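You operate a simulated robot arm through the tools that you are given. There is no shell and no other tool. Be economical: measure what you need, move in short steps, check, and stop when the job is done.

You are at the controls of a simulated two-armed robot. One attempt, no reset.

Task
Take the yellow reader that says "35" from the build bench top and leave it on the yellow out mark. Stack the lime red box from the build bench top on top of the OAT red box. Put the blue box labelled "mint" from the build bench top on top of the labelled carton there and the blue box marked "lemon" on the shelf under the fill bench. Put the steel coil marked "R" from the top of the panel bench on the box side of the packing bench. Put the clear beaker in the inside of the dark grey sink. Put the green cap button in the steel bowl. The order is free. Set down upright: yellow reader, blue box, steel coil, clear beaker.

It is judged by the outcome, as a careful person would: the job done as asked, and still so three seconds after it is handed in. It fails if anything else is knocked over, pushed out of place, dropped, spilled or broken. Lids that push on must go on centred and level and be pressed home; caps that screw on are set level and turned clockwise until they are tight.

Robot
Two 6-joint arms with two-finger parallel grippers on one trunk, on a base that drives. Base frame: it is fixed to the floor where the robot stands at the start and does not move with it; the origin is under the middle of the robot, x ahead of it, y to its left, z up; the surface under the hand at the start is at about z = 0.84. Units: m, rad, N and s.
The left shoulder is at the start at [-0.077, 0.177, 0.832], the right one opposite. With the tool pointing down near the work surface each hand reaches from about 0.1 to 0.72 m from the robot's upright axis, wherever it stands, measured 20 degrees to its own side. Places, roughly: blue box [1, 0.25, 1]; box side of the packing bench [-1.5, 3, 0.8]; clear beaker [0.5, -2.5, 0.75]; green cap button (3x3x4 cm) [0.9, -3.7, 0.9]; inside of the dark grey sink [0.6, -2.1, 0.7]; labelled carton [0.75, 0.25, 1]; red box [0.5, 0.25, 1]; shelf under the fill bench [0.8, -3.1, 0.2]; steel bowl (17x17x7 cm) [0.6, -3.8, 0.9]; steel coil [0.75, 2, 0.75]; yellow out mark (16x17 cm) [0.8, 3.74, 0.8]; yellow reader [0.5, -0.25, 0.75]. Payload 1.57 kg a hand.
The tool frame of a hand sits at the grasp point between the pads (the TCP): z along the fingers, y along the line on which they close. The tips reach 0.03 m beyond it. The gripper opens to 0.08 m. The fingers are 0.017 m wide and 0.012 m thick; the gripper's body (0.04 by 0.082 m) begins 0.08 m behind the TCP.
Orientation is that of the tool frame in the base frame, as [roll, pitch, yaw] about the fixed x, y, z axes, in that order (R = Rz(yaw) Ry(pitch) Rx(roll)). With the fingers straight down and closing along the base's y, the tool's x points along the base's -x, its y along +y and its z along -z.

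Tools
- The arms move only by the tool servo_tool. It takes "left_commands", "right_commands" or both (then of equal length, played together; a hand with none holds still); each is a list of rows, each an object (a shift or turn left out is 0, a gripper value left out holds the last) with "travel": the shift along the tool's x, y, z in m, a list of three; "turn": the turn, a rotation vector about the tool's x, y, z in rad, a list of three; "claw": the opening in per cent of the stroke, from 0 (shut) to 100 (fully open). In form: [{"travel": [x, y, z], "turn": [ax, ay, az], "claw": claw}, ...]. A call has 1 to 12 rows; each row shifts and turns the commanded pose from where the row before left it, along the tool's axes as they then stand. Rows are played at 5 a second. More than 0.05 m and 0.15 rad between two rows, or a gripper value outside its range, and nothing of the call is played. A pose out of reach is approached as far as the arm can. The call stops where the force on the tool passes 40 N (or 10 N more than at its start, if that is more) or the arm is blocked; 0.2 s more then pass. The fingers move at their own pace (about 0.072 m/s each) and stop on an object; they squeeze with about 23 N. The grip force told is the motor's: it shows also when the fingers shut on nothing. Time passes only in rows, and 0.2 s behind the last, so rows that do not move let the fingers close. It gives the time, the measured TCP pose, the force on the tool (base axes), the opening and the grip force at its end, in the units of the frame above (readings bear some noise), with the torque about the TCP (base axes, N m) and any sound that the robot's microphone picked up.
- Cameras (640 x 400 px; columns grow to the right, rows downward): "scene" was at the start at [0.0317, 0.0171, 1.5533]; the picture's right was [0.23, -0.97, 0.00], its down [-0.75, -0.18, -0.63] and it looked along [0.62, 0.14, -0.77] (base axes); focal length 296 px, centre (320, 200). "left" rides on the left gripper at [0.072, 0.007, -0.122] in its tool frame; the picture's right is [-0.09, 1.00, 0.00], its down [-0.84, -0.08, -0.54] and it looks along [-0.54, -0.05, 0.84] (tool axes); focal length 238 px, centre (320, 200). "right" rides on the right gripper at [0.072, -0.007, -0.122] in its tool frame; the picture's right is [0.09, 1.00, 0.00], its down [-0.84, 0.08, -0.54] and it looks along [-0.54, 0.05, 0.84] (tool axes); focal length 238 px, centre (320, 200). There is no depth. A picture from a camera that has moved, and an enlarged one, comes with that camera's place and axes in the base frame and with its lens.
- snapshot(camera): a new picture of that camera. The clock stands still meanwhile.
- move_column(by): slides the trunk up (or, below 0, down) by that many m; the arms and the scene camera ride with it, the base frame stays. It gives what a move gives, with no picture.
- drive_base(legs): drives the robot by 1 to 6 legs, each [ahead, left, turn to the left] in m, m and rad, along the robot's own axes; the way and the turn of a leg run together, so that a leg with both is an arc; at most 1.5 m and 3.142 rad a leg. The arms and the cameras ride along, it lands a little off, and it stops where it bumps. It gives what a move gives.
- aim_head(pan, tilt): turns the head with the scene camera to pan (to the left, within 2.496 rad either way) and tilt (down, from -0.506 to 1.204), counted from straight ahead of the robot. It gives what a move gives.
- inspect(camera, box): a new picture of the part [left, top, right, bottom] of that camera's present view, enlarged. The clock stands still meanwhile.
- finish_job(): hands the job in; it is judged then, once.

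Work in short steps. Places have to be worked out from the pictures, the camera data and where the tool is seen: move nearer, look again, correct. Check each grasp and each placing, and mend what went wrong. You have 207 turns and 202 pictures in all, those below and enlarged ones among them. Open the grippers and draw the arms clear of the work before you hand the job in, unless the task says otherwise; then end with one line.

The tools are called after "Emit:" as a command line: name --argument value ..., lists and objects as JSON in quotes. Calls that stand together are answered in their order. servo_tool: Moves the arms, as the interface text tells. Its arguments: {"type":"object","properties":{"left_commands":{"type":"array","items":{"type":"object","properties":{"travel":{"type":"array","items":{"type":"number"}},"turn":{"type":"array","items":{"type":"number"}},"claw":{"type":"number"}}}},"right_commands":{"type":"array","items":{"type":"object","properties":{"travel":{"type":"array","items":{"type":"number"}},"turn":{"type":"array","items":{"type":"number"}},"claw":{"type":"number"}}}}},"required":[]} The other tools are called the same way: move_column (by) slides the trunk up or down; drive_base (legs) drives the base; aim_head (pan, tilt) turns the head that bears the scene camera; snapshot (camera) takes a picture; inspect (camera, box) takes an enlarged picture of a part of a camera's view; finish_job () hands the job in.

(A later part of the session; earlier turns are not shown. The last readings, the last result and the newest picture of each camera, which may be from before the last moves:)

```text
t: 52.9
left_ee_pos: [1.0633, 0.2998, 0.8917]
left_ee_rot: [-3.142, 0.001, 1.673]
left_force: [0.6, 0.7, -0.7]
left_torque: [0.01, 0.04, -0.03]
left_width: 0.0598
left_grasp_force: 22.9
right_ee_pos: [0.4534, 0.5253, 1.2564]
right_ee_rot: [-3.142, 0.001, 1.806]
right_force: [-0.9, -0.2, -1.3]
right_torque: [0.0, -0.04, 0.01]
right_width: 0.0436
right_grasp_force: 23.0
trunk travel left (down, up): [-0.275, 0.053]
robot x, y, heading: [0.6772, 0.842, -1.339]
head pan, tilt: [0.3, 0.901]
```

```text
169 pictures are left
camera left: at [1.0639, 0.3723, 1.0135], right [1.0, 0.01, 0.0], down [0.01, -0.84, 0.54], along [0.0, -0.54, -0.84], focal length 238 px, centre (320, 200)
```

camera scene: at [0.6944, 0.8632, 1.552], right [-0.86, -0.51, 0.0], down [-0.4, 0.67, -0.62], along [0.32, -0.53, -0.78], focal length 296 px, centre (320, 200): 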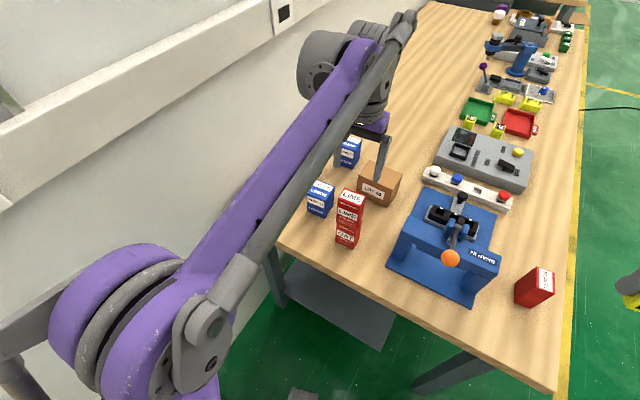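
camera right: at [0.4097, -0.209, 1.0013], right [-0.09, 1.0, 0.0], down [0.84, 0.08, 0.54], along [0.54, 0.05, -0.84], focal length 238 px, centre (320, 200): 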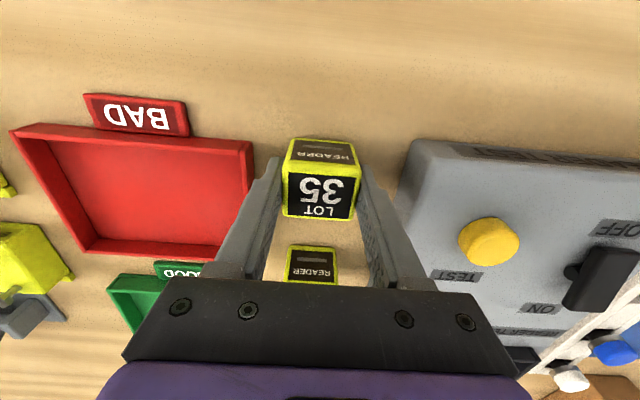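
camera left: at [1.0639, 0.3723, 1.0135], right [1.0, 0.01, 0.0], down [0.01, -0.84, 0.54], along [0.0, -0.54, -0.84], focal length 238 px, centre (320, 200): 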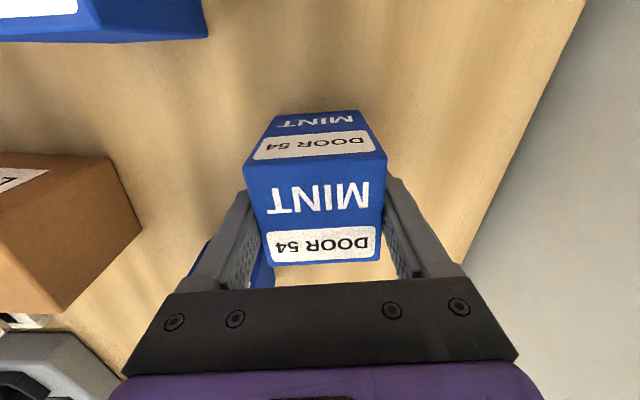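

MINT is held (0.060). Lift and carry it above the carton (centre ≈(0.845,0.268), top ≈0.93).

Emit:
servo_tool --left_commands '[{"travel": [0, 0, -0.03]}, {"travel": [0, 0, -0.045]}, {"travel": [0, 0, -0.045]}, {"travel": [0, 0, -0.045]}, {"travel": [0, -0.045, 0]}, {"travel": [0, -0.045, 0]}, {"travel": [0, -0.045, 0]}, {"travel": [0, -0.045, 0]}, {"travel": [-0.01, -0.038, 0]}, {"turn": [0, 0, 0.06]}, {}]'

Emit:
snapshot --camera "left"

Emit:
snapshot --camera "scene"

```text
t: 55.3
left_ee_pos: [0.8469, 0.2645, 1.0529]
left_ee_rot: [3.141, 0.0, 1.612]
left_force: [-1.1, 0.2, -0.8]
left_torque: [0.0, -0.03, 0.01]
left_width: 0.0596
left_grasp_force: 23.0
right_ee_pos: [0.4529, 0.5266, 1.256]
right_ee_rot: [3.141, 0.0, 1.806]
right_force: [-0.4, -0.1, -0.1]
right_torque: [0.0, -0.05, 0.01]
right_width: 0.0439
right_grasp_force: 23.0
trunk travel left (down, up): [-0.275, 0.053]
robot x, y, heading: [0.681, 0.8387, -1.339]
head pan, tilt: [0.3, 0.901]
```

```text
168 pictures are left
camera left: at [0.8513, 0.3373, 1.1747], right [1.0, -0.05, 0.0], down [-0.04, -0.84, 0.54], along [-0.03, -0.54, -0.84], focal length 238 px, centre (320, 200)
```

left: 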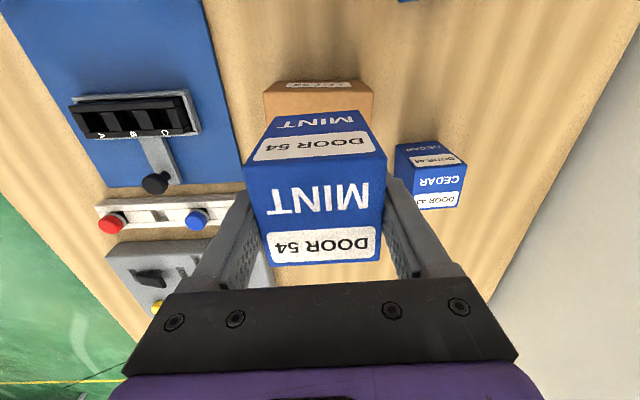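

```text
167 pictures are left
camera scene: at [0.7059, 0.8146, 1.552], right [-0.86, -0.51, 0.0], down [-0.4, 0.67, -0.62], along [0.32, -0.53, -0.78], focal length 296 px, centre (320, 200)
```

scene: 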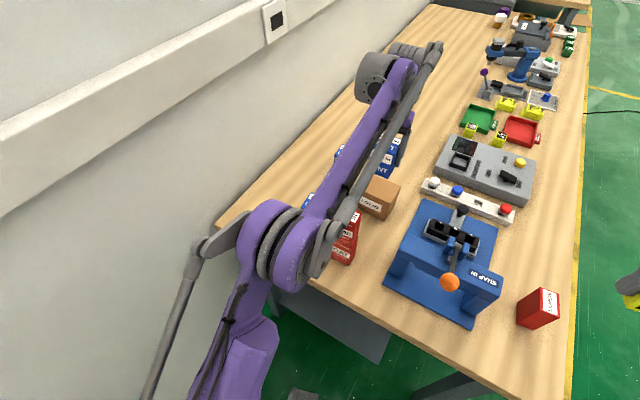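

The forearm passes above the LIME stack; for more clearance I raise the trunk first, then look from the raised view.

Emit:
move_column --by 0.05

Emit:
aim_head --pan 0.5 --tilt 1.0

Emit:
snapshot --camera "scene"

```text
t: 56.2
left_ee_pos: [0.848, 0.2677, 1.1041]
left_ee_rot: [3.141, 0.0, 1.612]
left_force: [-0.2, 1.4, -1.5]
left_torque: [-0.03, -0.02, -0.01]
left_width: 0.0594
left_grasp_force: 23.5
right_ee_pos: [0.4534, 0.5254, 1.3054]
right_ee_rot: [3.141, -0.001, 1.807]
right_force: [-0.6, 0.0, -1.3]
right_torque: [-0.01, -0.05, -0.01]
right_width: 0.0436
right_grasp_force: 22.9
trunk travel left (down, up): [-0.325, 0.003]
robot x, y, heading: [0.6843, 0.8392, -1.336]
head pan, tilt: [0.3, 0.901]
```

```text
t: 57.0
left_ee_pos: [0.8474, 0.2675, 1.1054]
left_ee_rot: [3.141, -0.001, 1.612]
left_force: [-1.2, 0.2, -1.8]
left_torque: [-0.02, 0.0, 0.03]
left_width: 0.0599
left_grasp_force: 23.4
right_ee_pos: [0.4537, 0.5263, 1.3064]
right_ee_rot: [3.14, 0.0, 1.808]
right_force: [0.1, 0.3, 0.5]
right_torque: [0.01, -0.02, -0.01]
right_width: 0.0438
right_grasp_force: 23.0
trunk travel left (down, up): [-0.325, 0.003]
robot x, y, heading: [0.6767, 0.8428, -1.337]
head pan, tilt: [0.499, 1.0]
```

```text
166 pictures are left
camera scene: at [0.7136, 0.8309, 1.5977], right [-0.74, -0.67, 0.0], down [-0.56, 0.62, -0.54], along [0.36, -0.4, -0.84], focal length 296 px, centre (320, 200)
```

scene: 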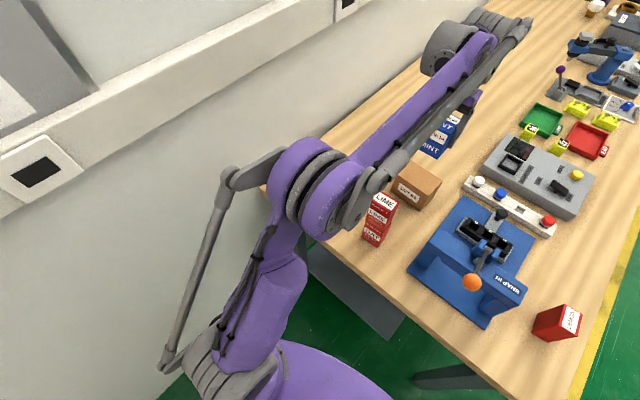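

The forearm is well above the LIME stack and MINT is centred over the carton. Lowering to about 1.5 cm above.

Emit:
servo_tool --left_commands '[{"travel": [0, 0, 0.035]}, {"travel": [0, 0, 0.035]}, {"travel": [0, 0, 0.03]}, {}]'

Emit:
snapshot --camera "left"

Emit:
snapshot --camera "scene"

```text
t: 58.0
left_ee_pos: [0.8464, 0.2668, 1.0049]
left_ee_rot: [3.141, 0.0, 1.612]
left_force: [-0.1, -0.4, -1.1]
left_torque: [0.0, 0.02, 0.03]
left_width: 0.0597
left_grasp_force: 23.0
right_ee_pos: [0.4548, 0.5248, 1.3067]
right_ee_rot: [-3.141, 0.0, 1.808]
right_force: [-0.1, 0.8, -1.2]
right_torque: [0.04, -0.02, 0.02]
right_width: 0.0439
right_grasp_force: 22.9
trunk travel left (down, up): [-0.325, 0.003]
robot x, y, heading: [0.6752, 0.8423, -1.338]
head pan, tilt: [0.499, 1.0]
```

```text
165 pictures are left
camera left: at [0.8515, 0.3391, 1.1268], right [1.0, -0.05, 0.0], down [-0.04, -0.84, 0.54], along [-0.03, -0.54, -0.84], focal length 238 px, centre (320, 200)
```

left: 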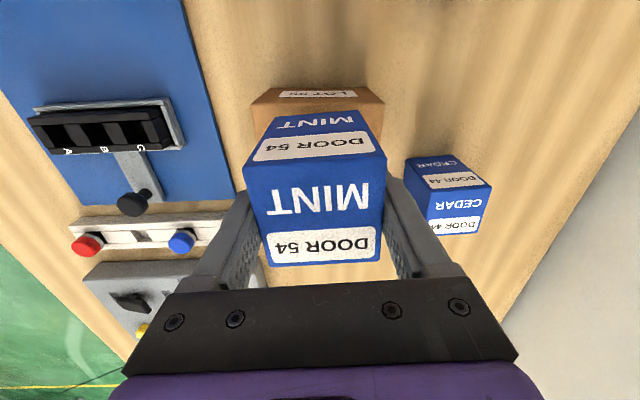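

```text
164 pictures are left
camera scene: at [0.7138, 0.8305, 1.5978], right [-0.74, -0.67, 0.0], down [-0.56, 0.62, -0.54], along [0.36, -0.4, -0.84], focal length 296 px, centre (320, 200)
```

scene: 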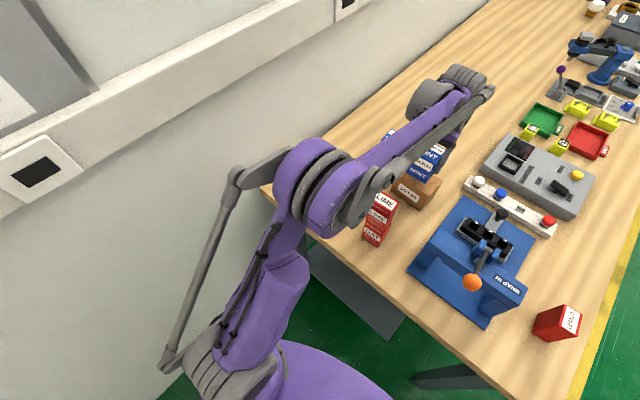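

Aligned. Lower in small steps until contact.

Emit:
servo_tool --left_commands '[{"travel": [0, 0, 0.008]}, {"travel": [0, 0, 0.004]}, {"travel": [0, 0, 0.003]}, {"travel": [0, 0, 0.002]}]'

```text
t: 59.0
left_ee_pos: [0.8482, 0.2673, 0.9869]
left_ee_rot: [-3.141, -0.001, 1.613]
left_force: [-0.2, 0.1, -1.7]
left_torque: [0.03, 0.0, -0.03]
left_width: 0.0598
left_grasp_force: 23.0
right_ee_pos: [0.4534, 0.5242, 1.3069]
right_ee_rot: [-3.141, 0.0, 1.806]
right_force: [-0.8, -0.5, -0.4]
right_torque: [0.0, -0.01, -0.01]
right_width: 0.0437
right_grasp_force: 23.2
trunk travel left (down, up): [-0.325, 0.003]
robot x, y, heading: [0.6811, 0.8378, -1.337]
head pan, tilt: [0.499, 1.0]
```

No contact yet; continue in 2 mm steps.

Emit:
servo_tool --left_commands '[{"travel": [0, 0, 0.002]}, {"travel": [0, 0, 0.002]}, {"travel": [0, 0, 0.002]}]'

```text
t: 59.8
left_ee_pos: [0.8479, 0.2665, 0.9812]
left_ee_rot: [-3.141, 0.0, 1.612]
left_force: [-0.3, 0.0, -1.2]
left_torque: [0.0, 0.04, 0.02]
left_width: 0.0596
left_grasp_force: 22.8
right_ee_pos: [0.4544, 0.5249, 1.306]
right_ee_rot: [-3.14, -0.001, 1.806]
right_force: [-0.9, -0.2, -0.8]
right_torque: [-0.03, -0.02, -0.02]
right_width: 0.0435
right_grasp_force: 23.2
trunk travel left (down, up): [-0.325, 0.003]
robot x, y, heading: [0.6791, 0.8399, -1.336]
head pan, tilt: [0.499, 1.0]
```

Emit:
inspect --camera "scene" --box '[370, 120, 470, 220]'

Emit:
servo_tool --left_commands '[{"travel": [0, 0, 0.002]}, {"travel": [0, 0, 0.002]}, {"travel": [0, 0, 0.002]}]'

```text
4.00 times, centred on (420, 170) of scene
camera zoom: at [0.7138, 0.8303, 1.5978], right [-0.74, -0.67, 0.0], down [-0.56, 0.62, -0.54], along [0.36, -0.4, -0.84], focal length 1182 px, centre (-80, 320)
```

zoom: 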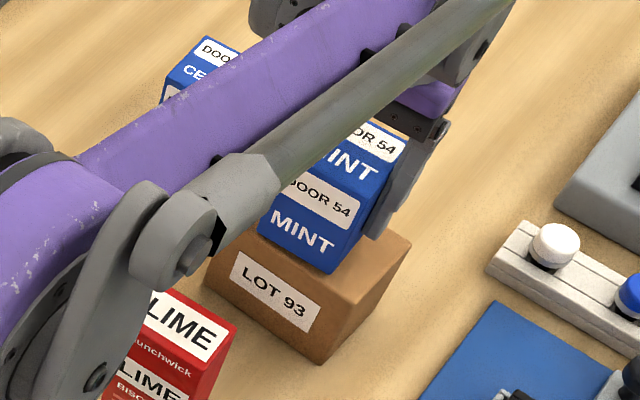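

```text
t: 60.6
left_ee_pos: [0.8495, 0.2668, 0.9766]
left_ee_rot: [-3.141, 0.001, 1.612]
left_force: [0.0, -0.3, -0.7]
left_torque: [-0.03, -0.03, 0.0]
left_width: 0.0596
left_grasp_force: 23.3
right_ee_pos: [0.454, 0.5247, 1.306]
right_ee_rot: [3.141, 0.001, 1.807]
right_force: [0.2, 0.4, -0.1]
right_torque: [0.01, 0.01, 0.01]
right_width: 0.0436
right_grasp_force: 23.2
trunk travel left (down, up): [-0.325, 0.003]
robot x, y, heading: [0.6761, 0.8381, -1.333]
head pan, tilt: [0.499, 1.0]
```

Still free; MINT stands centred over the carton. Continue slowly.

Emit:
servo_tool --left_commands '[{"travel": [0, 0, 0.002]}, {"travel": [0, 0, 0.002]}, {"travel": [0, 0, 0.002]}]'

Emit:
inspect --camera "left" --box '[240, 60, 400, 160]'

```text
t: 61.4
left_ee_pos: [0.8474, 0.2692, 0.9729]
left_ee_rot: [3.141, 0.003, 1.611]
left_force: [1.7, -7.0, 38.8]
left_torque: [-0.01, 0.12, -0.04]
left_width: 0.0596
left_grasp_force: 22.9
right_ee_pos: [0.4541, 0.5278, 1.3074]
right_ee_rot: [-3.142, 0.004, 1.805]
right_force: [0.0, -0.1, -0.9]
right_torque: [0.02, -0.04, -0.01]
right_width: 0.0435
right_grasp_force: 23.3
trunk travel left (down, up): [-0.325, 0.003]
robot x, y, heading: [0.6751, 0.8403, -1.335]
head pan, tilt: [0.499, 1.0]
```

```text
4.00 times, centred on (320, 110) of left
camera zoom: at [0.852, 0.3414, 1.0946], right [1.0, -0.05, 0.0], down [-0.04, -0.84, 0.55], along [-0.03, -0.54, -0.84], focal length 953 px, centre (320, 560)
```

zoom: 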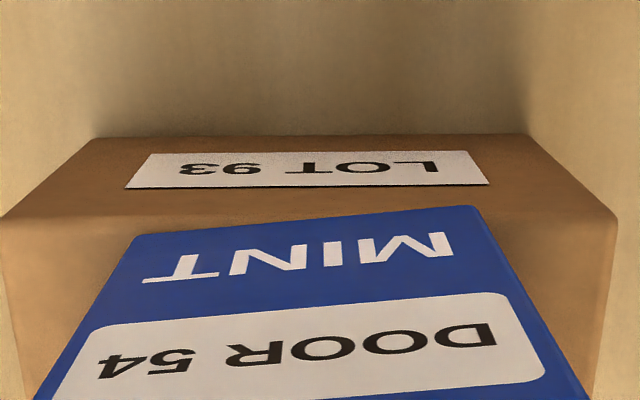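

Firm contact. Back off 2 mm, release and lift.

Emit:
servo_tool --left_commands '[{"travel": [0, 0, -0.002]}, {"travel": [0, 0, -0.001]}, {"claw": 100}, {}, {}, {"travel": [0, 0, -0.03]}, {"travel": [0, 0, -0.045]}, {"travel": [0, 0, -0.045]}, {"travel": [0, 0, -0.04]}]'

Emit:
snapshot --camera "left"

Emit:
snapshot --camera "scene"

```text
t: 63.4
left_ee_pos: [0.8449, 0.2668, 1.1341]
left_ee_rot: [-3.141, -0.001, 1.613]
left_force: [-0.7, 0.4, -0.6]
left_torque: [-0.01, 0.02, -0.05]
left_width: 0.0801
left_grasp_force: 0.1
right_ee_pos: [0.453, 0.5262, 1.3069]
right_ee_rot: [3.141, -0.001, 1.806]
right_force: [0.1, 0.6, -1.6]
right_torque: [0.01, 0.04, 0.02]
right_width: 0.0435
right_grasp_force: 23.3
trunk travel left (down, up): [-0.325, 0.003]
robot x, y, heading: [0.6815, 0.8407, -1.336]
head pan, tilt: [0.499, 1.0]
```

```text
161 pictures are left
camera left: at [0.8502, 0.3393, 1.2561], right [1.0, -0.05, 0.0], down [-0.04, -0.84, 0.54], along [-0.03, -0.54, -0.84], focal length 238 px, centre (320, 200)
```

left: 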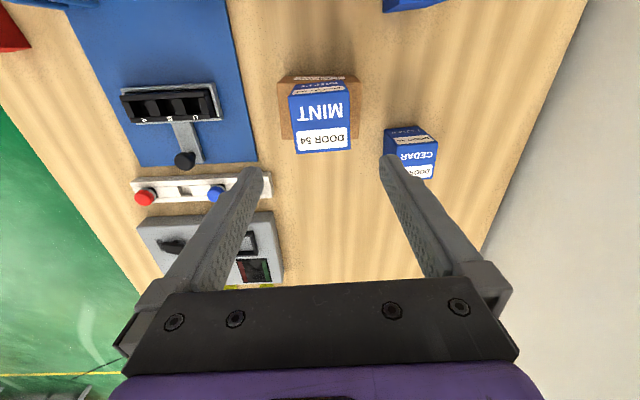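

```text
160 pictures are left
camera scene: at [0.7135, 0.8304, 1.5978], right [-0.74, -0.67, 0.0], down [-0.56, 0.62, -0.54], along [0.36, -0.4, -0.84], focal length 296 px, centre (320, 200)
```

scene: 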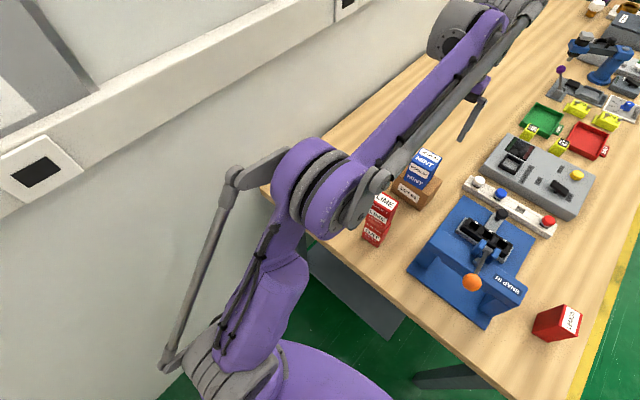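

MINT stands on the carton. Next the +y jobs (reader to the out mark, coil). I retract and raise the left hand, then back out of the gap.

Emit:
servo_tool --left_commands '[{"travel": [0.0, 0, -0.045]}, {"travel": [0.04, 0, -0.02]}, {"travel": [0.045, 0, 0]}, {"travel": [0.045, 0, 0]}, {"travel": [0.045, 0, 0]}]'

Emit:
drive_base --legs '[[-0.35, 0, 0], [0, -0.75, 0], [0, 0, 1.337]]'

Emit:
aim_head --pan 0.6 --tilt 0.6

Emit:
snapshot --camera "scene"

```text
t: 64.6
left_ee_pos: [0.8412, 0.4453, 1.199]
left_ee_rot: [3.141, 0.003, 1.612]
left_force: [0.6, -0.4, -0.6]
left_torque: [-0.03, 0.0, -0.01]
left_width: 0.0799
left_grasp_force: 0.0
right_ee_pos: [0.4537, 0.5276, 1.3069]
right_ee_rot: [-3.142, 0.002, 1.807]
right_force: [0.4, -1.0, -0.5]
right_torque: [0.02, 0.01, 0.0]
right_width: 0.0437
right_grasp_force: 22.5
trunk travel left (down, up): [-0.325, 0.003]
robot x, y, heading: [0.6786, 0.8414, -1.336]
head pan, tilt: [0.499, 1.0]
```

```text
t: 76.6
left_ee_pos: [0.3039, 1.0659, 1.1995]
left_ee_rot: [-3.141, 0.0, 2.928]
left_force: [-0.1, 0.1, 1.3]
left_torque: [0.0, -0.04, 0.0]
left_width: 0.08
left_grasp_force: 0.1
right_ee_pos: [0.127, 0.7136, 1.3072]
right_ee_rot: [-3.141, 0.0, 3.122]
right_force: [0.0, 1.0, -0.7]
right_torque: [0.0, 0.02, -0.01]
right_width: 0.0435
right_grasp_force: 23.1
trunk travel left (down, up): [-0.325, 0.003]
robot x, y, heading: [-0.1239, 1.008, -0.022]
head pan, tilt: [0.499, 1.0]
```

```text
t: 77.5
left_ee_pos: [0.304, 1.0659, 1.1974]
left_ee_rot: [3.141, 0.0, 2.929]
left_force: [0.5, 0.4, 0.3]
left_torque: [0.02, -0.02, -0.01]
left_width: 0.0799
left_grasp_force: 0.0
right_ee_pos: [0.1271, 0.7121, 1.307]
right_ee_rot: [3.141, -0.001, 3.124]
right_force: [-0.5, -0.4, -1.1]
right_torque: [0.03, 0.04, -0.03]
right_width: 0.0436
right_grasp_force: 23.0
trunk travel left (down, up): [-0.325, 0.003]
robot x, y, heading: [-0.1213, 1.0107, -0.017]
head pan, tilt: [0.6, 0.6]
```

```text
159 pictures are left
camera scene: at [-0.0918, 1.0578, 1.6297], right [0.55, -0.84, 0.0], down [-0.47, -0.31, -0.82], along [0.69, 0.45, -0.57], focal length 296 px, centre (320, 200)
```

scene: 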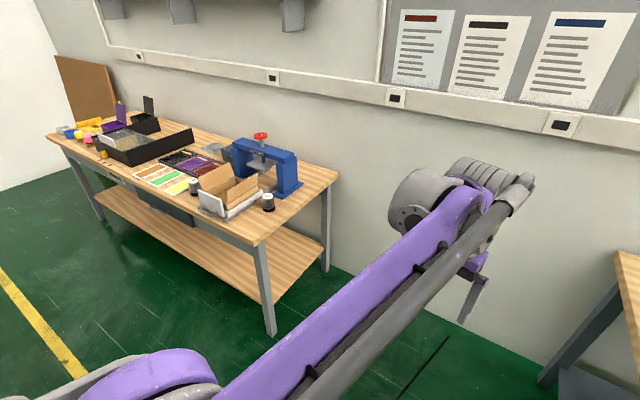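

Panel bench in view. I enlarge it to identify the coils.

Emit:
inspect --camera "scene" --box '[40, 70, 350, 265]'

Emit:
inspect --camera "scene" --box '[160, 140, 320, 240]'

```text
2.05 times, centred on (195, 168) of scene
camera zoom: at [-0.0918, 1.0578, 1.6297], right [0.55, -0.84, 0.0], down [-0.47, -0.31, -0.82], along [0.69, 0.45, -0.57], focal length 606 px, centre (576, 267)
```

zoom: 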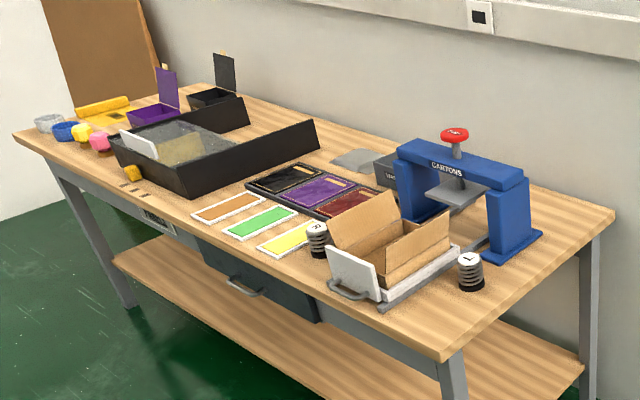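

```text
4.00 times, centred on (240, 190) of scene
camera zoom: at [-0.0918, 1.0578, 1.6297], right [0.55, -0.84, 0.0], down [-0.47, -0.31, -0.82], along [0.69, 0.45, -0.57], focal length 1182 px, centre (640, 240)
```

zoom: 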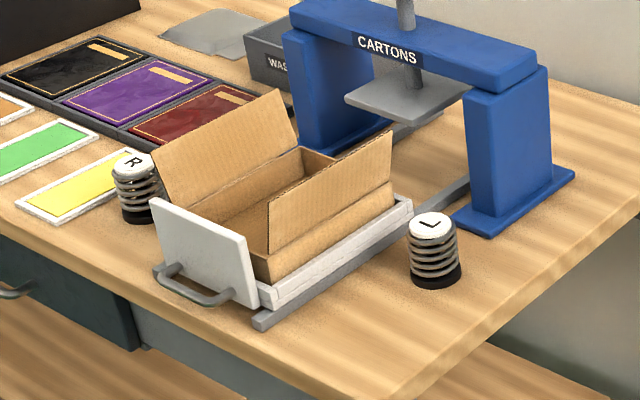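

Coil R is at about (0.58,2.22), beside the carton jig. Reader first: drive left along the aisle toward the out mark.

Emit:
drive_base --legs '[[0, 1.3, 0.02], [0, 1.1, 0]]'

Emit:
aim_head --pan 0.3 --tilt 0.75

Emit:
snapshot --camera "scene"

```text
t: 98.6
left_ee_pos: [0.2916, 3.4767, 1.1981]
left_ee_rot: [3.14, 0.001, 2.956]
left_force: [-0.2, 0.0, 0.0]
left_torque: [0.0, -0.03, 0.04]
left_width: 0.0801
left_grasp_force: 0.1
right_ee_pos: [0.124, 3.1194, 1.3063]
right_ee_rot: [3.14, 0.001, -3.132]
right_force: [0.1, 0.3, -1.9]
right_torque: [0.02, 0.06, 0.02]
right_width: 0.0433
right_grasp_force: 23.4
trunk travel left (down, up): [-0.325, 0.003]
robot x, y, heading: [-0.1307, 3.407, 0.008]
head pan, tilt: [0.6, 0.6]
```

```text
t: 99.4
left_ee_pos: [0.2923, 3.4775, 1.1991]
left_ee_rot: [3.141, -0.001, 2.957]
left_force: [0.0, 0.4, 0.0]
left_torque: [0.0, 0.0, 0.0]
left_width: 0.0801
left_grasp_force: 0.1
right_ee_pos: [0.1243, 3.1189, 1.3076]
right_ee_rot: [-3.141, -0.001, -3.132]
right_force: [1.4, 0.5, -1.9]
right_torque: [-0.01, 0.0, 0.0]
right_width: 0.0436
right_grasp_force: 23.2
trunk travel left (down, up): [-0.325, 0.003]
robot x, y, heading: [-0.1278, 3.4075, 0.007]
head pan, tilt: [0.3, 0.75]
```

```text
156 pictures are left
camera scene: at [-0.097, 3.4331, 1.6169], right [0.3, -0.95, 0.0], down [-0.65, -0.21, -0.73], along [0.7, 0.22, -0.68], focal length 296 px, centre (320, 200)
```

scene: 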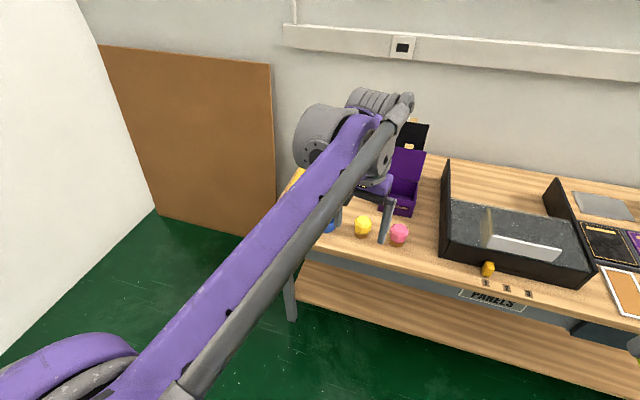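

The left arm hides the mark. I move left so the mark lies to the robot's right, then look.

Emit:
drive_base --legs '[[0, 0.55, 0]]'

Emit:
aim_head --pan -0.15 --tilt 0.8

Emit:
snapshot --camera "scene"

```text
t: 104.9
left_ee_pos: [0.2869, 4.0444, 1.1989]
left_ee_rot: [-3.141, -0.001, 2.959]
left_force: [0.6, -0.7, -0.8]
left_torque: [0.01, -0.03, -0.03]
left_width: 0.0801
left_grasp_force: 0.0
right_ee_pos: [0.1201, 3.6843, 1.3066]
right_ee_rot: [3.141, 0.001, -3.13]
right_force: [0.0, -0.4, -1.0]
right_torque: [0.0, 0.0, 0.0]
right_width: 0.0436
right_grasp_force: 22.7
trunk travel left (down, up): [-0.325, 0.003]
robot x, y, heading: [-0.1366, 3.9709, 0.011]
head pan, tilt: [0.3, 0.75]
```

```text
t: 105.8
left_ee_pos: [0.2866, 4.0437, 1.1982]
left_ee_rot: [3.141, -0.001, 2.96]
left_force: [0.4, -0.5, 0.3]
left_torque: [0.01, -0.03, -0.01]
left_width: 0.0802
left_grasp_force: 0.0
right_ee_pos: [0.1193, 3.6847, 1.307]
right_ee_rot: [-3.142, -0.001, -3.13]
right_force: [0.3, 0.1, -0.6]
right_torque: [0.0, 0.04, -0.04]
right_width: 0.0437
right_grasp_force: 23.0
trunk travel left (down, up): [-0.325, 0.003]
robot x, y, heading: [-0.1358, 3.9717, 0.011]
head pan, tilt: [-0.15, 0.799]
```

```text
155 pictures are left
camera scene: at [-0.102, 3.9615, 1.6129], right [-0.14, -0.99, 0.0], down [-0.71, 0.1, -0.7], along [0.69, -0.1, -0.72], focal length 296 px, centre (320, 200)
```

scene: 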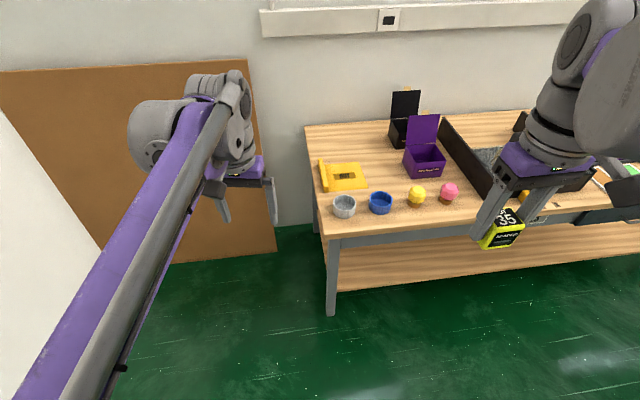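

Emit:
inspect --camera "scene" --box '[300, 130, 460, 230]'

```text
4.00 times, centred on (380, 180) of scene
camera zoom: at [-0.102, 3.9615, 1.6129], right [-0.14, -0.99, 0.0], down [-0.71, 0.1, -0.7], along [0.69, -0.1, -0.72], focal length 1182 px, centre (80, 280)
```

zoom: 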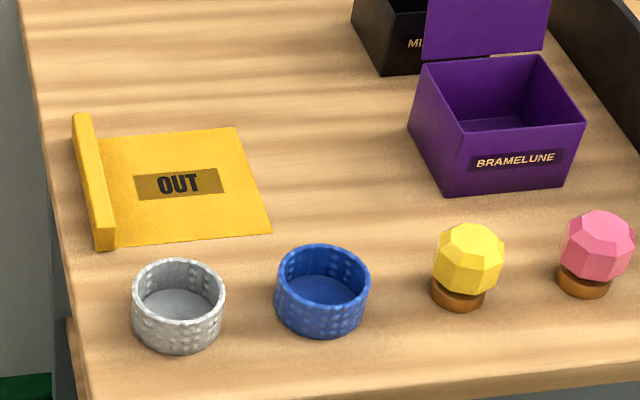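

OUT mark centre ≈(0.75,3.74), 0.16 m square, with a raised stop rail on its left side. Drive ahead ~0.27 m to bring it in right-hand reach.

Emit:
drive_base --legs '[[0.27, -0.02, 0]]'

Emit:
snapshot --camera "scene"

```text
t: 107.7
left_ee_pos: [0.5562, 4.0242, 1.1983]
left_ee_rot: [3.141, 0.0, 2.956]
left_force: [0.5, 0.0, 0.2]
left_torque: [0.01, 0.03, 0.01]
left_width: 0.0803
left_grasp_force: 0.1
right_ee_pos: [0.3901, 3.6658, 1.3059]
right_ee_rot: [3.142, -0.001, -3.132]
right_force: [-0.5, -0.5, -0.5]
right_torque: [0.01, 0.0, 0.05]
right_width: 0.0436
right_grasp_force: 23.3
trunk travel left (down, up): [-0.325, 0.003]
robot x, y, heading: [0.1346, 3.955, 0.005]
head pan, tilt: [-0.15, 0.799]
```

```text
153 pictures are left
camera scene: at [0.1686, 3.9437, 1.6127], right [-0.14, -0.99, 0.0], down [-0.71, 0.1, -0.7], along [0.69, -0.1, -0.72], focal length 296 px, centre (320, 200)
```

scene: 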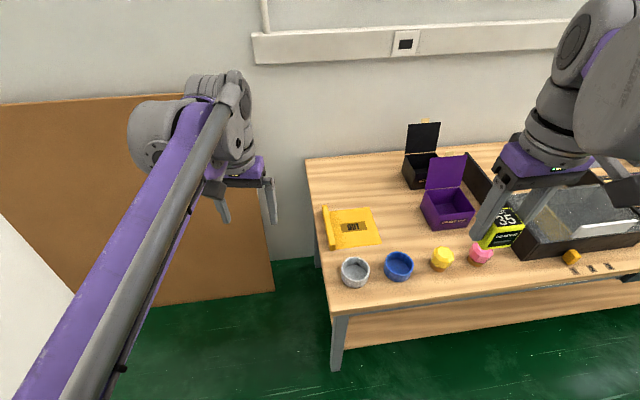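

Carry the reader to above the mark, then look with the right camera.

Emit:
servo_tool --right_commands '[{"travel": [-0.045, 0.009, 0.01]}, {"travel": [-0.045, 0.009, 0.01]}, {"travel": [-0.045, 0.009, 0.01]}, {"travel": [-0.045, 0.009, 0.01]}, {"travel": [-0.045, 0.009, 0.01]}, {"travel": [-0.045, 0.009, 0.01]}, {"travel": [-0.045, 0.009, 0.01]}, {"travel": [-0.045, 0.009, 0.01]}, {"travel": [0, 0, 0.045]}, {"travel": [0, 0, 0.045]}, {"travel": [0, 0, 0.045]}, {}]'

Emit:
snapshot --camera "right"

Emit:
snapshot --camera "scene"

```text
t: 110.3
left_ee_pos: [0.5568, 4.0243, 1.1988]
left_ee_rot: [-3.141, 0.0, 2.955]
left_force: [-0.1, -0.1, 0.5]
left_torque: [0.01, -0.01, -0.01]
left_width: 0.0797
left_grasp_force: 0.1
right_ee_pos: [0.7253, 3.7382, 1.0965]
right_ee_rot: [-3.141, -0.001, -3.135]
right_force: [-0.4, -0.4, -0.7]
right_torque: [0.0, -0.04, 0.02]
right_width: 0.0433
right_grasp_force: 23.0
right hand out of reach, approached as far as the arm can: row 8
trunk travel left (down, up): [-0.325, 0.003]
robot x, y, heading: [0.1312, 3.9556, 0.014]
head pan, tilt: [-0.15, 0.799]
```

```text
152 pictures are left
camera right: at [0.6547, 3.7288, 1.2182], right [-0.1, 0.99, 0.0], down [0.84, 0.08, 0.54], along [0.54, 0.05, -0.84], focal length 238 px, centre (320, 200)
```

right: 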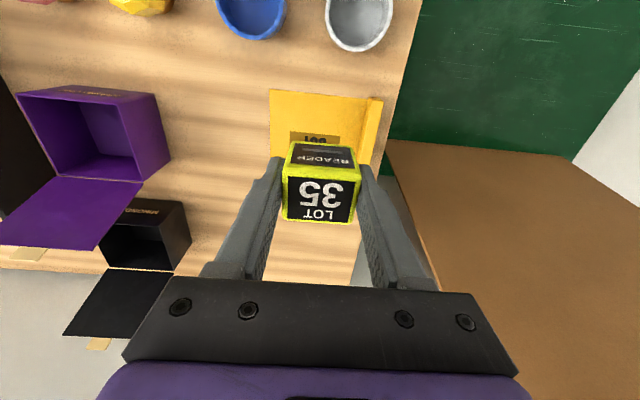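

```text
151 pictures are left
camera scene: at [0.169, 3.9437, 1.6129], right [-0.14, -0.99, 0.0], down [-0.71, 0.1, -0.7], along [0.69, -0.1, -0.72], focal length 296 px, centre (320, 200)
```

scene: 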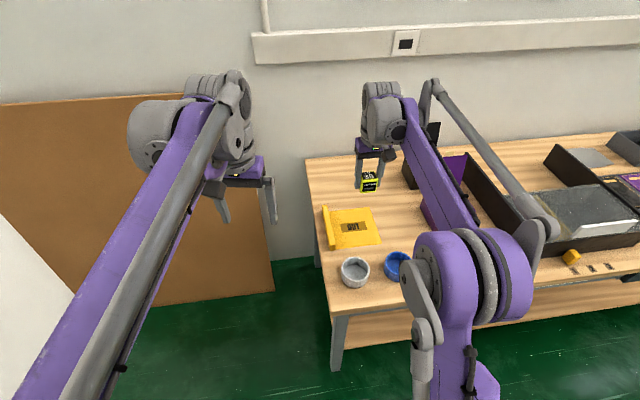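

Mark centre refined to ≈(0.783,3.735). Drive 3 cm nearer, then lower and check.

Emit:
drive_base --legs '[[0.03, 0, 0]]'

Emit:
servo_tool --right_commands '[{"travel": [0, 0, 0.045]}, {"travel": [0, 0, 0.045]}, {"travel": [0, 0, 0.04]}, {"travel": [0, 0, 0.02]}, {}]'

Emit:
snapshot --camera "right"

```text
t: 111.1
left_ee_pos: [0.5831, 4.0238, 1.1993]
left_ee_rot: [3.142, 0.002, 2.955]
left_force: [0.3, 0.4, 0.7]
left_torque: [-0.03, -0.04, -0.03]
left_width: 0.08
left_grasp_force: 0.0
right_ee_pos: [0.7535, 3.7368, 1.0981]
right_ee_rot: [-3.14, 0.001, -3.135]
right_force: [0.2, 0.5, -1.4]
right_torque: [0.0, -0.04, 0.02]
right_width: 0.0434
right_grasp_force: 23.4
trunk travel left (down, up): [-0.325, 0.003]
robot x, y, heading: [0.1622, 3.9539, 0.007]
head pan, tilt: [-0.15, 0.799]
```

```text
t: 112.3
left_ee_pos: [0.5868, 4.0253, 1.1985]
left_ee_rot: [-3.141, -0.001, 2.954]
left_force: [-0.2, -0.1, -0.1]
left_torque: [-0.02, 0.02, 0.0]
left_width: 0.0797
left_grasp_force: 0.1
right_ee_pos: [0.7548, 3.7355, 0.9454]
right_ee_rot: [-3.14, 0.0, -3.136]
right_force: [0.9, 0.0, -0.2]
right_torque: [-0.02, -0.01, -0.01]
right_width: 0.0435
right_grasp_force: 22.9
trunk travel left (down, up): [-0.325, 0.003]
robot x, y, heading: [0.1626, 3.9545, 0.011]
head pan, tilt: [-0.15, 0.799]
```

```text
150 pictures are left
camera right: at [0.6837, 3.7283, 1.0666], right [-0.1, 0.99, 0.0], down [0.84, 0.08, 0.54], along [0.54, 0.05, -0.84], focal length 238 px, centre (320, 200)
```

right: 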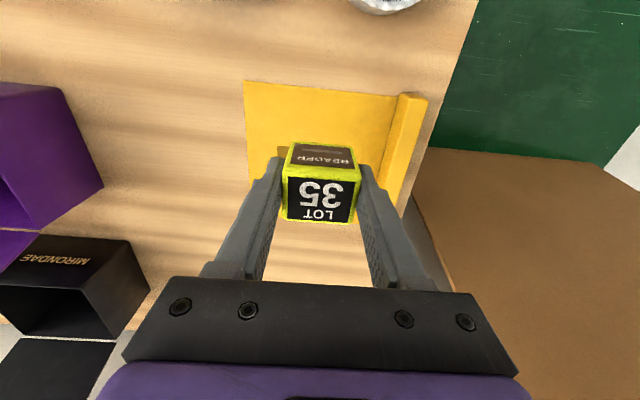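

Over the mark; shift 2.8 cm forward and lower to the surface.

Emit:
servo_tool --right_commands '[{"travel": [-0.028, -0.003, 0.0]}, {"travel": [0, 0, 0.03]}, {"travel": [0, 0, 0.025]}, {"travel": [0, 0, 0.004]}, {"travel": [0, 0, 0.002]}]'

```text
t: 113.5
left_ee_pos: [0.5865, 4.0246, 1.1988]
left_ee_rot: [3.14, 0.001, 2.954]
left_force: [0.0, -0.3, -0.6]
left_torque: [0.01, 0.02, 0.01]
left_width: 0.0804
left_grasp_force: 0.0
right_ee_pos: [0.7845, 3.7337, 0.8847]
right_ee_rot: [3.14, 0.0, -3.135]
right_force: [-0.6, -0.3, -0.6]
right_torque: [-0.01, -0.01, 0.01]
right_width: 0.0432
right_grasp_force: 23.1
trunk travel left (down, up): [-0.325, 0.003]
robot x, y, heading: [0.1659, 3.9554, 0.01]
head pan, tilt: [-0.15, 0.799]
```

Emit:
servo_tool --right_commands '[{"travel": [0, 0, 0.002]}, {"travel": [0, 0, 0.002]}, {"travel": [0, 0, 0.001]}]'

Emit:
snapshot --camera "right"

```text
t: 114.3
left_ee_pos: [0.587, 4.0253, 1.1991]
left_ee_rot: [3.141, 0.001, 2.955]
left_force: [0.1, 0.1, 0.6]
left_torque: [0.0, 0.01, -0.01]
left_width: 0.0801
left_grasp_force: 0.1
right_ee_pos: [0.784, 3.7336, 0.8803]
right_ee_rot: [3.14, 0.0, -3.134]
right_force: [0.5, 0.1, -0.7]
right_torque: [0.0, 0.03, -0.01]
right_width: 0.0434
right_grasp_force: 23.0
trunk travel left (down, up): [-0.325, 0.003]
robot x, y, heading: [0.1646, 3.9538, 0.003]
head pan, tilt: [-0.15, 0.799]
```

```text
149 pictures are left
camera right: at [0.7114, 3.7259, 1.0027], right [-0.1, 0.99, 0.0], down [0.84, 0.08, 0.54], along [0.54, 0.05, -0.84], focal length 238 px, centre (320, 200)
```

right: 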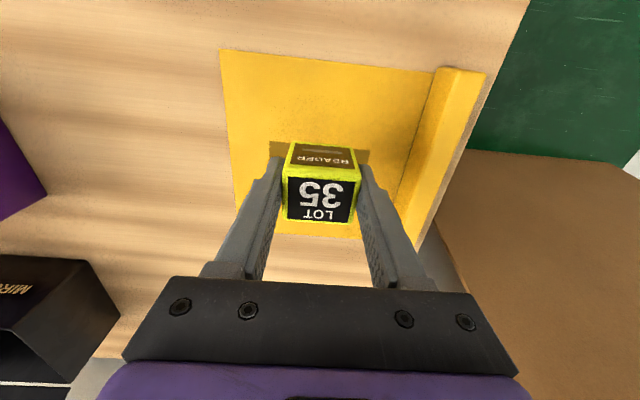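

On the mark but no contact yet; keep lowering in small steps.

Emit:
servo_tool --right_commands '[{"travel": [0, 0, 0.002]}, {"travel": [0, 0, 0.002]}, {"travel": [0, 0, 0.002]}]'

```text
t: 115.1
left_ee_pos: [0.5869, 4.0245, 1.1986]
left_ee_rot: [3.141, -0.002, 2.954]
left_force: [0.2, 0.1, -0.6]
left_torque: [0.0, -0.02, 0.01]
left_width: 0.0799
left_grasp_force: 0.1
right_ee_pos: [0.7836, 3.7343, 0.8759]
right_ee_rot: [3.141, 0.0, -3.133]
right_force: [-0.4, -0.4, -1.2]
right_torque: [-0.01, -0.05, 0.03]
right_width: 0.0437
right_grasp_force: 22.8
trunk travel left (down, up): [-0.325, 0.003]
robot x, y, heading: [0.1649, 3.9557, 0.007]
head pan, tilt: [-0.15, 0.799]
```

Emit:
servo_tool --right_commands '[{"travel": [0, 0, 0.002]}, {"travel": [0, 0, 0.002]}, {"travel": [0, 0, 0.002]}]'

```text
t: 115.9
left_ee_pos: [0.5859, 4.0244, 1.1988]
left_ee_rot: [-3.142, 0.002, 2.955]
left_force: [0.0, -0.3, 0.5]
left_torque: [-0.02, 0.02, -0.03]
left_width: 0.08
left_grasp_force: 0.0
right_ee_pos: [0.7839, 3.7336, 0.8691]
right_ee_rot: [-3.14, 0.0, -3.133]
right_force: [-0.1, 0.0, -1.4]
right_torque: [-0.04, 0.0, -0.01]
right_width: 0.0439
right_grasp_force: 22.3
trunk travel left (down, up): [-0.325, 0.003]
robot x, y, heading: [0.1648, 3.9577, 0.01]
head pan, tilt: [-0.15, 0.799]
```

Still free; this bench seems a bit lower. Continue.

Emit:
servo_tool --right_commands '[{"travel": [0, 0, 0.003]}, {"travel": [0, 0, 0.003]}, {"travel": [0, 0, 0.003]}]'

Emit:
inspect --camera "right" --box '[240, 90, 400, 240]'

```text
t: 116.7
left_ee_pos: [0.586, 4.0245, 1.1991]
left_ee_rot: [-3.14, 0.001, 2.956]
left_force: [-0.7, -0.9, 0.3]
left_torque: [-0.01, 0.02, -0.04]
left_width: 0.0798
left_grasp_force: 0.2
right_ee_pos: [0.7842, 3.733, 0.8605]
right_ee_rot: [3.14, 0.0, -3.134]
right_force: [-1.0, 0.4, -1.1]
right_torque: [-0.01, 0.01, 0.03]
right_width: 0.0436
right_grasp_force: 23.1
trunk travel left (down, up): [-0.325, 0.003]
robot x, y, heading: [0.1656, 3.9573, 0.006]
head pan, tilt: [-0.15, 0.799]
```

```text
2.67 times, centred on (320, 165) of right
camera zoom: at [0.712, 3.7248, 0.9816], right [-0.1, 0.99, 0.0], down [0.84, 0.08, 0.54], along [0.54, 0.05, -0.84], focal length 636 px, centre (320, 293)
```

zoom: 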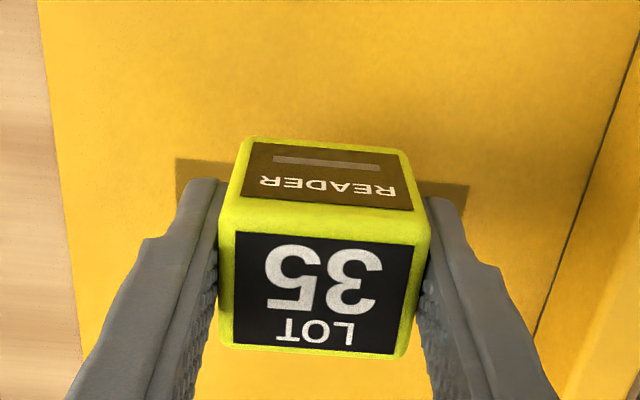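

The reader is still ~1 cm above the surface by its apparent size. Continue down.

Emit:
servo_tool --right_commands '[{"travel": [0, 0, 0.003]}, {"travel": [0, 0, 0.003]}, {"travel": [0, 0, 0.002]}, {"travel": [0, 0, 0.002]}]'

```text
t: 117.7
left_ee_pos: [0.5859, 4.0248, 1.1995]
left_ee_rot: [3.141, -0.001, 2.954]
left_force: [0.2, 0.0, -0.1]
left_torque: [-0.03, 0.01, -0.01]
left_width: 0.08
left_grasp_force: 0.0
right_ee_pos: [0.786, 3.7339, 0.8509]
right_ee_rot: [-3.141, -0.001, -3.134]
right_force: [0.0, 0.2, -0.2]
right_torque: [-0.03, 0.01, 0.03]
right_width: 0.0436
right_grasp_force: 23.6
trunk travel left (down, up): [-0.325, 0.003]
robot x, y, heading: [0.1638, 3.9558, 0.006]
head pan, tilt: [-0.15, 0.799]
```

Emit:
servo_tool --right_commands '[{"travel": [0, 0, 0.002]}, {"travel": [0, 0, 0.002]}, {"travel": [0, 0, 0.002]}]'

Emit:
snapshot --camera "scene"

```text
t: 118.5
left_ee_pos: [0.5858, 4.0239, 1.1983]
left_ee_rot: [3.141, 0.0, 2.955]
left_force: [-0.8, 0.4, 0.2]
left_torque: [0.02, 0.0, 0.01]
left_width: 0.0802
left_grasp_force: 0.1
right_ee_pos: [0.7845, 3.7334, 0.8445]
right_ee_rot: [3.141, 0.0, -3.134]
right_force: [0.2, -0.4, -1.0]
right_torque: [-0.01, 0.01, 0.03]
right_width: 0.0436
right_grasp_force: 22.6
trunk travel left (down, up): [-0.325, 0.003]
robot x, y, heading: [0.1656, 3.9568, 0.004]
head pan, tilt: [-0.15, 0.799]
```

```text
147 pictures are left
camera scene: at [0.199, 3.9439, 1.6129], right [-0.14, -0.99, 0.0], down [-0.71, 0.1, -0.7], along [0.69, -0.1, -0.72], focal length 296 px, centre (320, 200)
```

scene: 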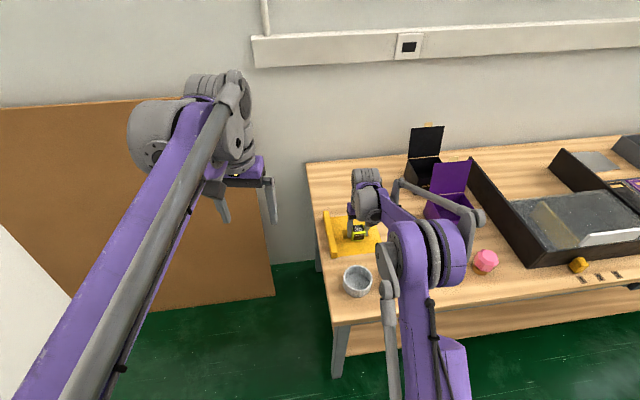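

Continue lowering in 2 mm steps.

Emit:
servo_tool --right_commands '[{"travel": [0, 0, 0.002]}, {"travel": [0, 0, 0.002]}, {"travel": [0, 0, 0.002]}, {"travel": [0, 0, 0.002]}]'

```text
t: 119.5
left_ee_pos: [0.5856, 4.0256, 1.1999]
left_ee_rot: [3.141, 0.001, 2.955]
left_force: [-0.9, 0.0, 0.3]
left_torque: [0.01, -0.01, 0.02]
left_width: 0.0801
left_grasp_force: 0.2
right_ee_pos: [0.7835, 3.7339, 0.8388]
right_ee_rot: [-3.141, 0.002, -3.135]
right_force: [1.0, -0.5, 14.5]
right_torque: [0.05, 0.09, -0.02]
right_width: 0.0435
right_grasp_force: 23.0
trunk travel left (down, up): [-0.325, 0.003]
robot x, y, heading: [0.1671, 3.9577, 0.008]
head pan, tilt: [-0.15, 0.799]
```

Contact at 0.839 (bench ≈0.80). Release and lift away.

Emit:
servo_tool --right_commands '[{"travel": [0, 0, -0.001]}, {"claw": 75}, {}, {}, {"travel": [0, 0, -0.03]}, {"travel": [0, 0, -0.045]}, {"travel": [0, 0, -0.045]}, {"travel": [0, 0, -0.045]}, {"travel": [0, 0, -0.045]}, {"travel": [0.02, 0, -0.045]}]'

Emit:
snapshot --camera "right"

```text
t: 121.7
left_ee_pos: [0.5844, 4.0247, 1.1998]
left_ee_rot: [-3.141, 0.0, 2.955]
left_force: [0.2, -0.2, 0.2]
left_torque: [-0.05, 0.02, 0.0]
left_width: 0.08
left_grasp_force: 0.0
right_ee_pos: [0.7603, 3.7347, 1.0956]
right_ee_rot: [-3.141, 0.001, -3.135]
right_force: [-0.5, -0.3, 0.6]
right_torque: [-0.01, -0.02, 0.03]
right_width: 0.0602
right_grasp_force: 0.0
trunk travel left (down, up): [-0.325, 0.003]
robot x, y, heading: [0.1627, 3.9575, 0.003]
head pan, tilt: [-0.15, 0.799]
```

```text
146 pictures are left
camera right: at [0.6888, 3.7278, 1.2172], right [-0.1, 0.99, 0.0], down [0.84, 0.08, 0.54], along [0.54, 0.05, -0.84], focal length 238 px, centre (320, 200)
```

right: 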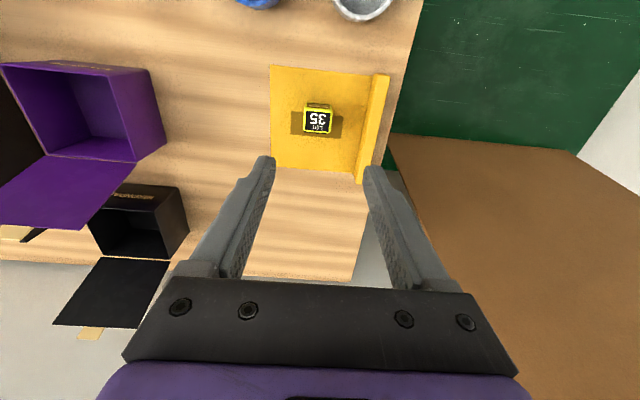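

Reader stands centred on the mark. Retract the right arm and go to the coil: back off and slide right.

Emit:
servo_tool --right_commands '[{"travel": [0.045, 0, -0.02]}, {"travel": [0.045, 0, -0.02]}, {"travel": [0.045, 0, -0.02]}, {"travel": [0.045, 0, 0]}, {"travel": [0.045, 0, 0]}, {"travel": [0.045, 0, 0]}, {"travel": [0.045, -0.01, 0]}]'

Emit:
drive_base --legs '[[-0.25, 0, 0], [0, -1.45, 0]]'

Emit:
aim_head --pan -0.2 --tilt 0.8

Emit:
snapshot --camera "scene"

```text
t: 123.3
left_ee_pos: [0.5838, 4.0244, 1.2001]
left_ee_rot: [3.141, 0.001, 2.953]
left_force: [0.7, -0.4, 0.2]
left_torque: [-0.03, 0.04, -0.03]
left_width: 0.08
left_grasp_force: 0.0
right_ee_pos: [0.4471, 3.7183, 1.1538]
right_ee_rot: [-3.141, 0.001, -3.133]
right_force: [-0.8, -0.1, -1.3]
right_torque: [-0.03, -0.03, 0.03]
right_width: 0.0596
right_grasp_force: 0.0
trunk travel left (down, up): [-0.325, 0.003]
robot x, y, heading: [0.1646, 3.9523, 0.007]
head pan, tilt: [-0.15, 0.799]
```

```text
t: 137.7
left_ee_pos: [0.3202, 2.5535, 1.199]
left_ee_rot: [3.141, 0.0, 2.925]
left_force: [0.1, -0.2, -0.2]
left_torque: [0.05, -0.03, 0.0]
left_width: 0.0799
left_grasp_force: 0.0
right_ee_pos: [0.1748, 2.252, 1.1522]
right_ee_rot: [3.141, 0.0, 3.119]
right_force: [-0.4, 0.7, 0.2]
right_torque: [0.01, -0.04, -0.02]
right_width: 0.0598
right_grasp_force: 0.1
trunk travel left (down, up): [-0.325, 0.003]
robot x, y, heading: [-0.1025, 2.4976, -0.023]
head pan, tilt: [-0.15, 0.799]
```

```text
t: 138.3
left_ee_pos: [0.3213, 2.5522, 1.1993]
left_ee_rot: [3.142, 0.0, 2.924]
left_force: [0.2, -0.8, -0.8]
left_torque: [0.0, 0.02, 0.03]
left_width: 0.08
left_grasp_force: 0.1
right_ee_pos: [0.1764, 2.2517, 1.1525]
right_ee_rot: [3.14, 0.001, 3.117]
right_force: [-0.3, 0.1, 0.6]
right_torque: [-0.02, 0.0, -0.03]
right_width: 0.0598
right_grasp_force: 0.0
trunk travel left (down, up): [-0.325, 0.003]
robot x, y, heading: [-0.1031, 2.4969, -0.028]
head pan, tilt: [-0.201, 0.799]
```

```text
145 pictures are left
camera scene: at [-0.0696, 2.4799, 1.6129], right [-0.22, -0.98, 0.0], down [-0.7, 0.16, -0.7], along [0.68, -0.15, -0.72], focal length 296 px, centre (320, 200)
```

scene: 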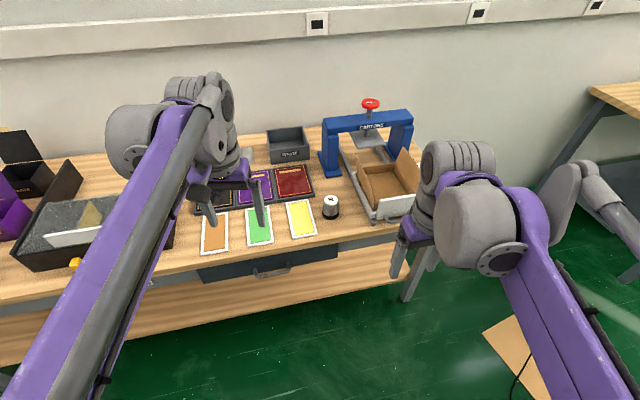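

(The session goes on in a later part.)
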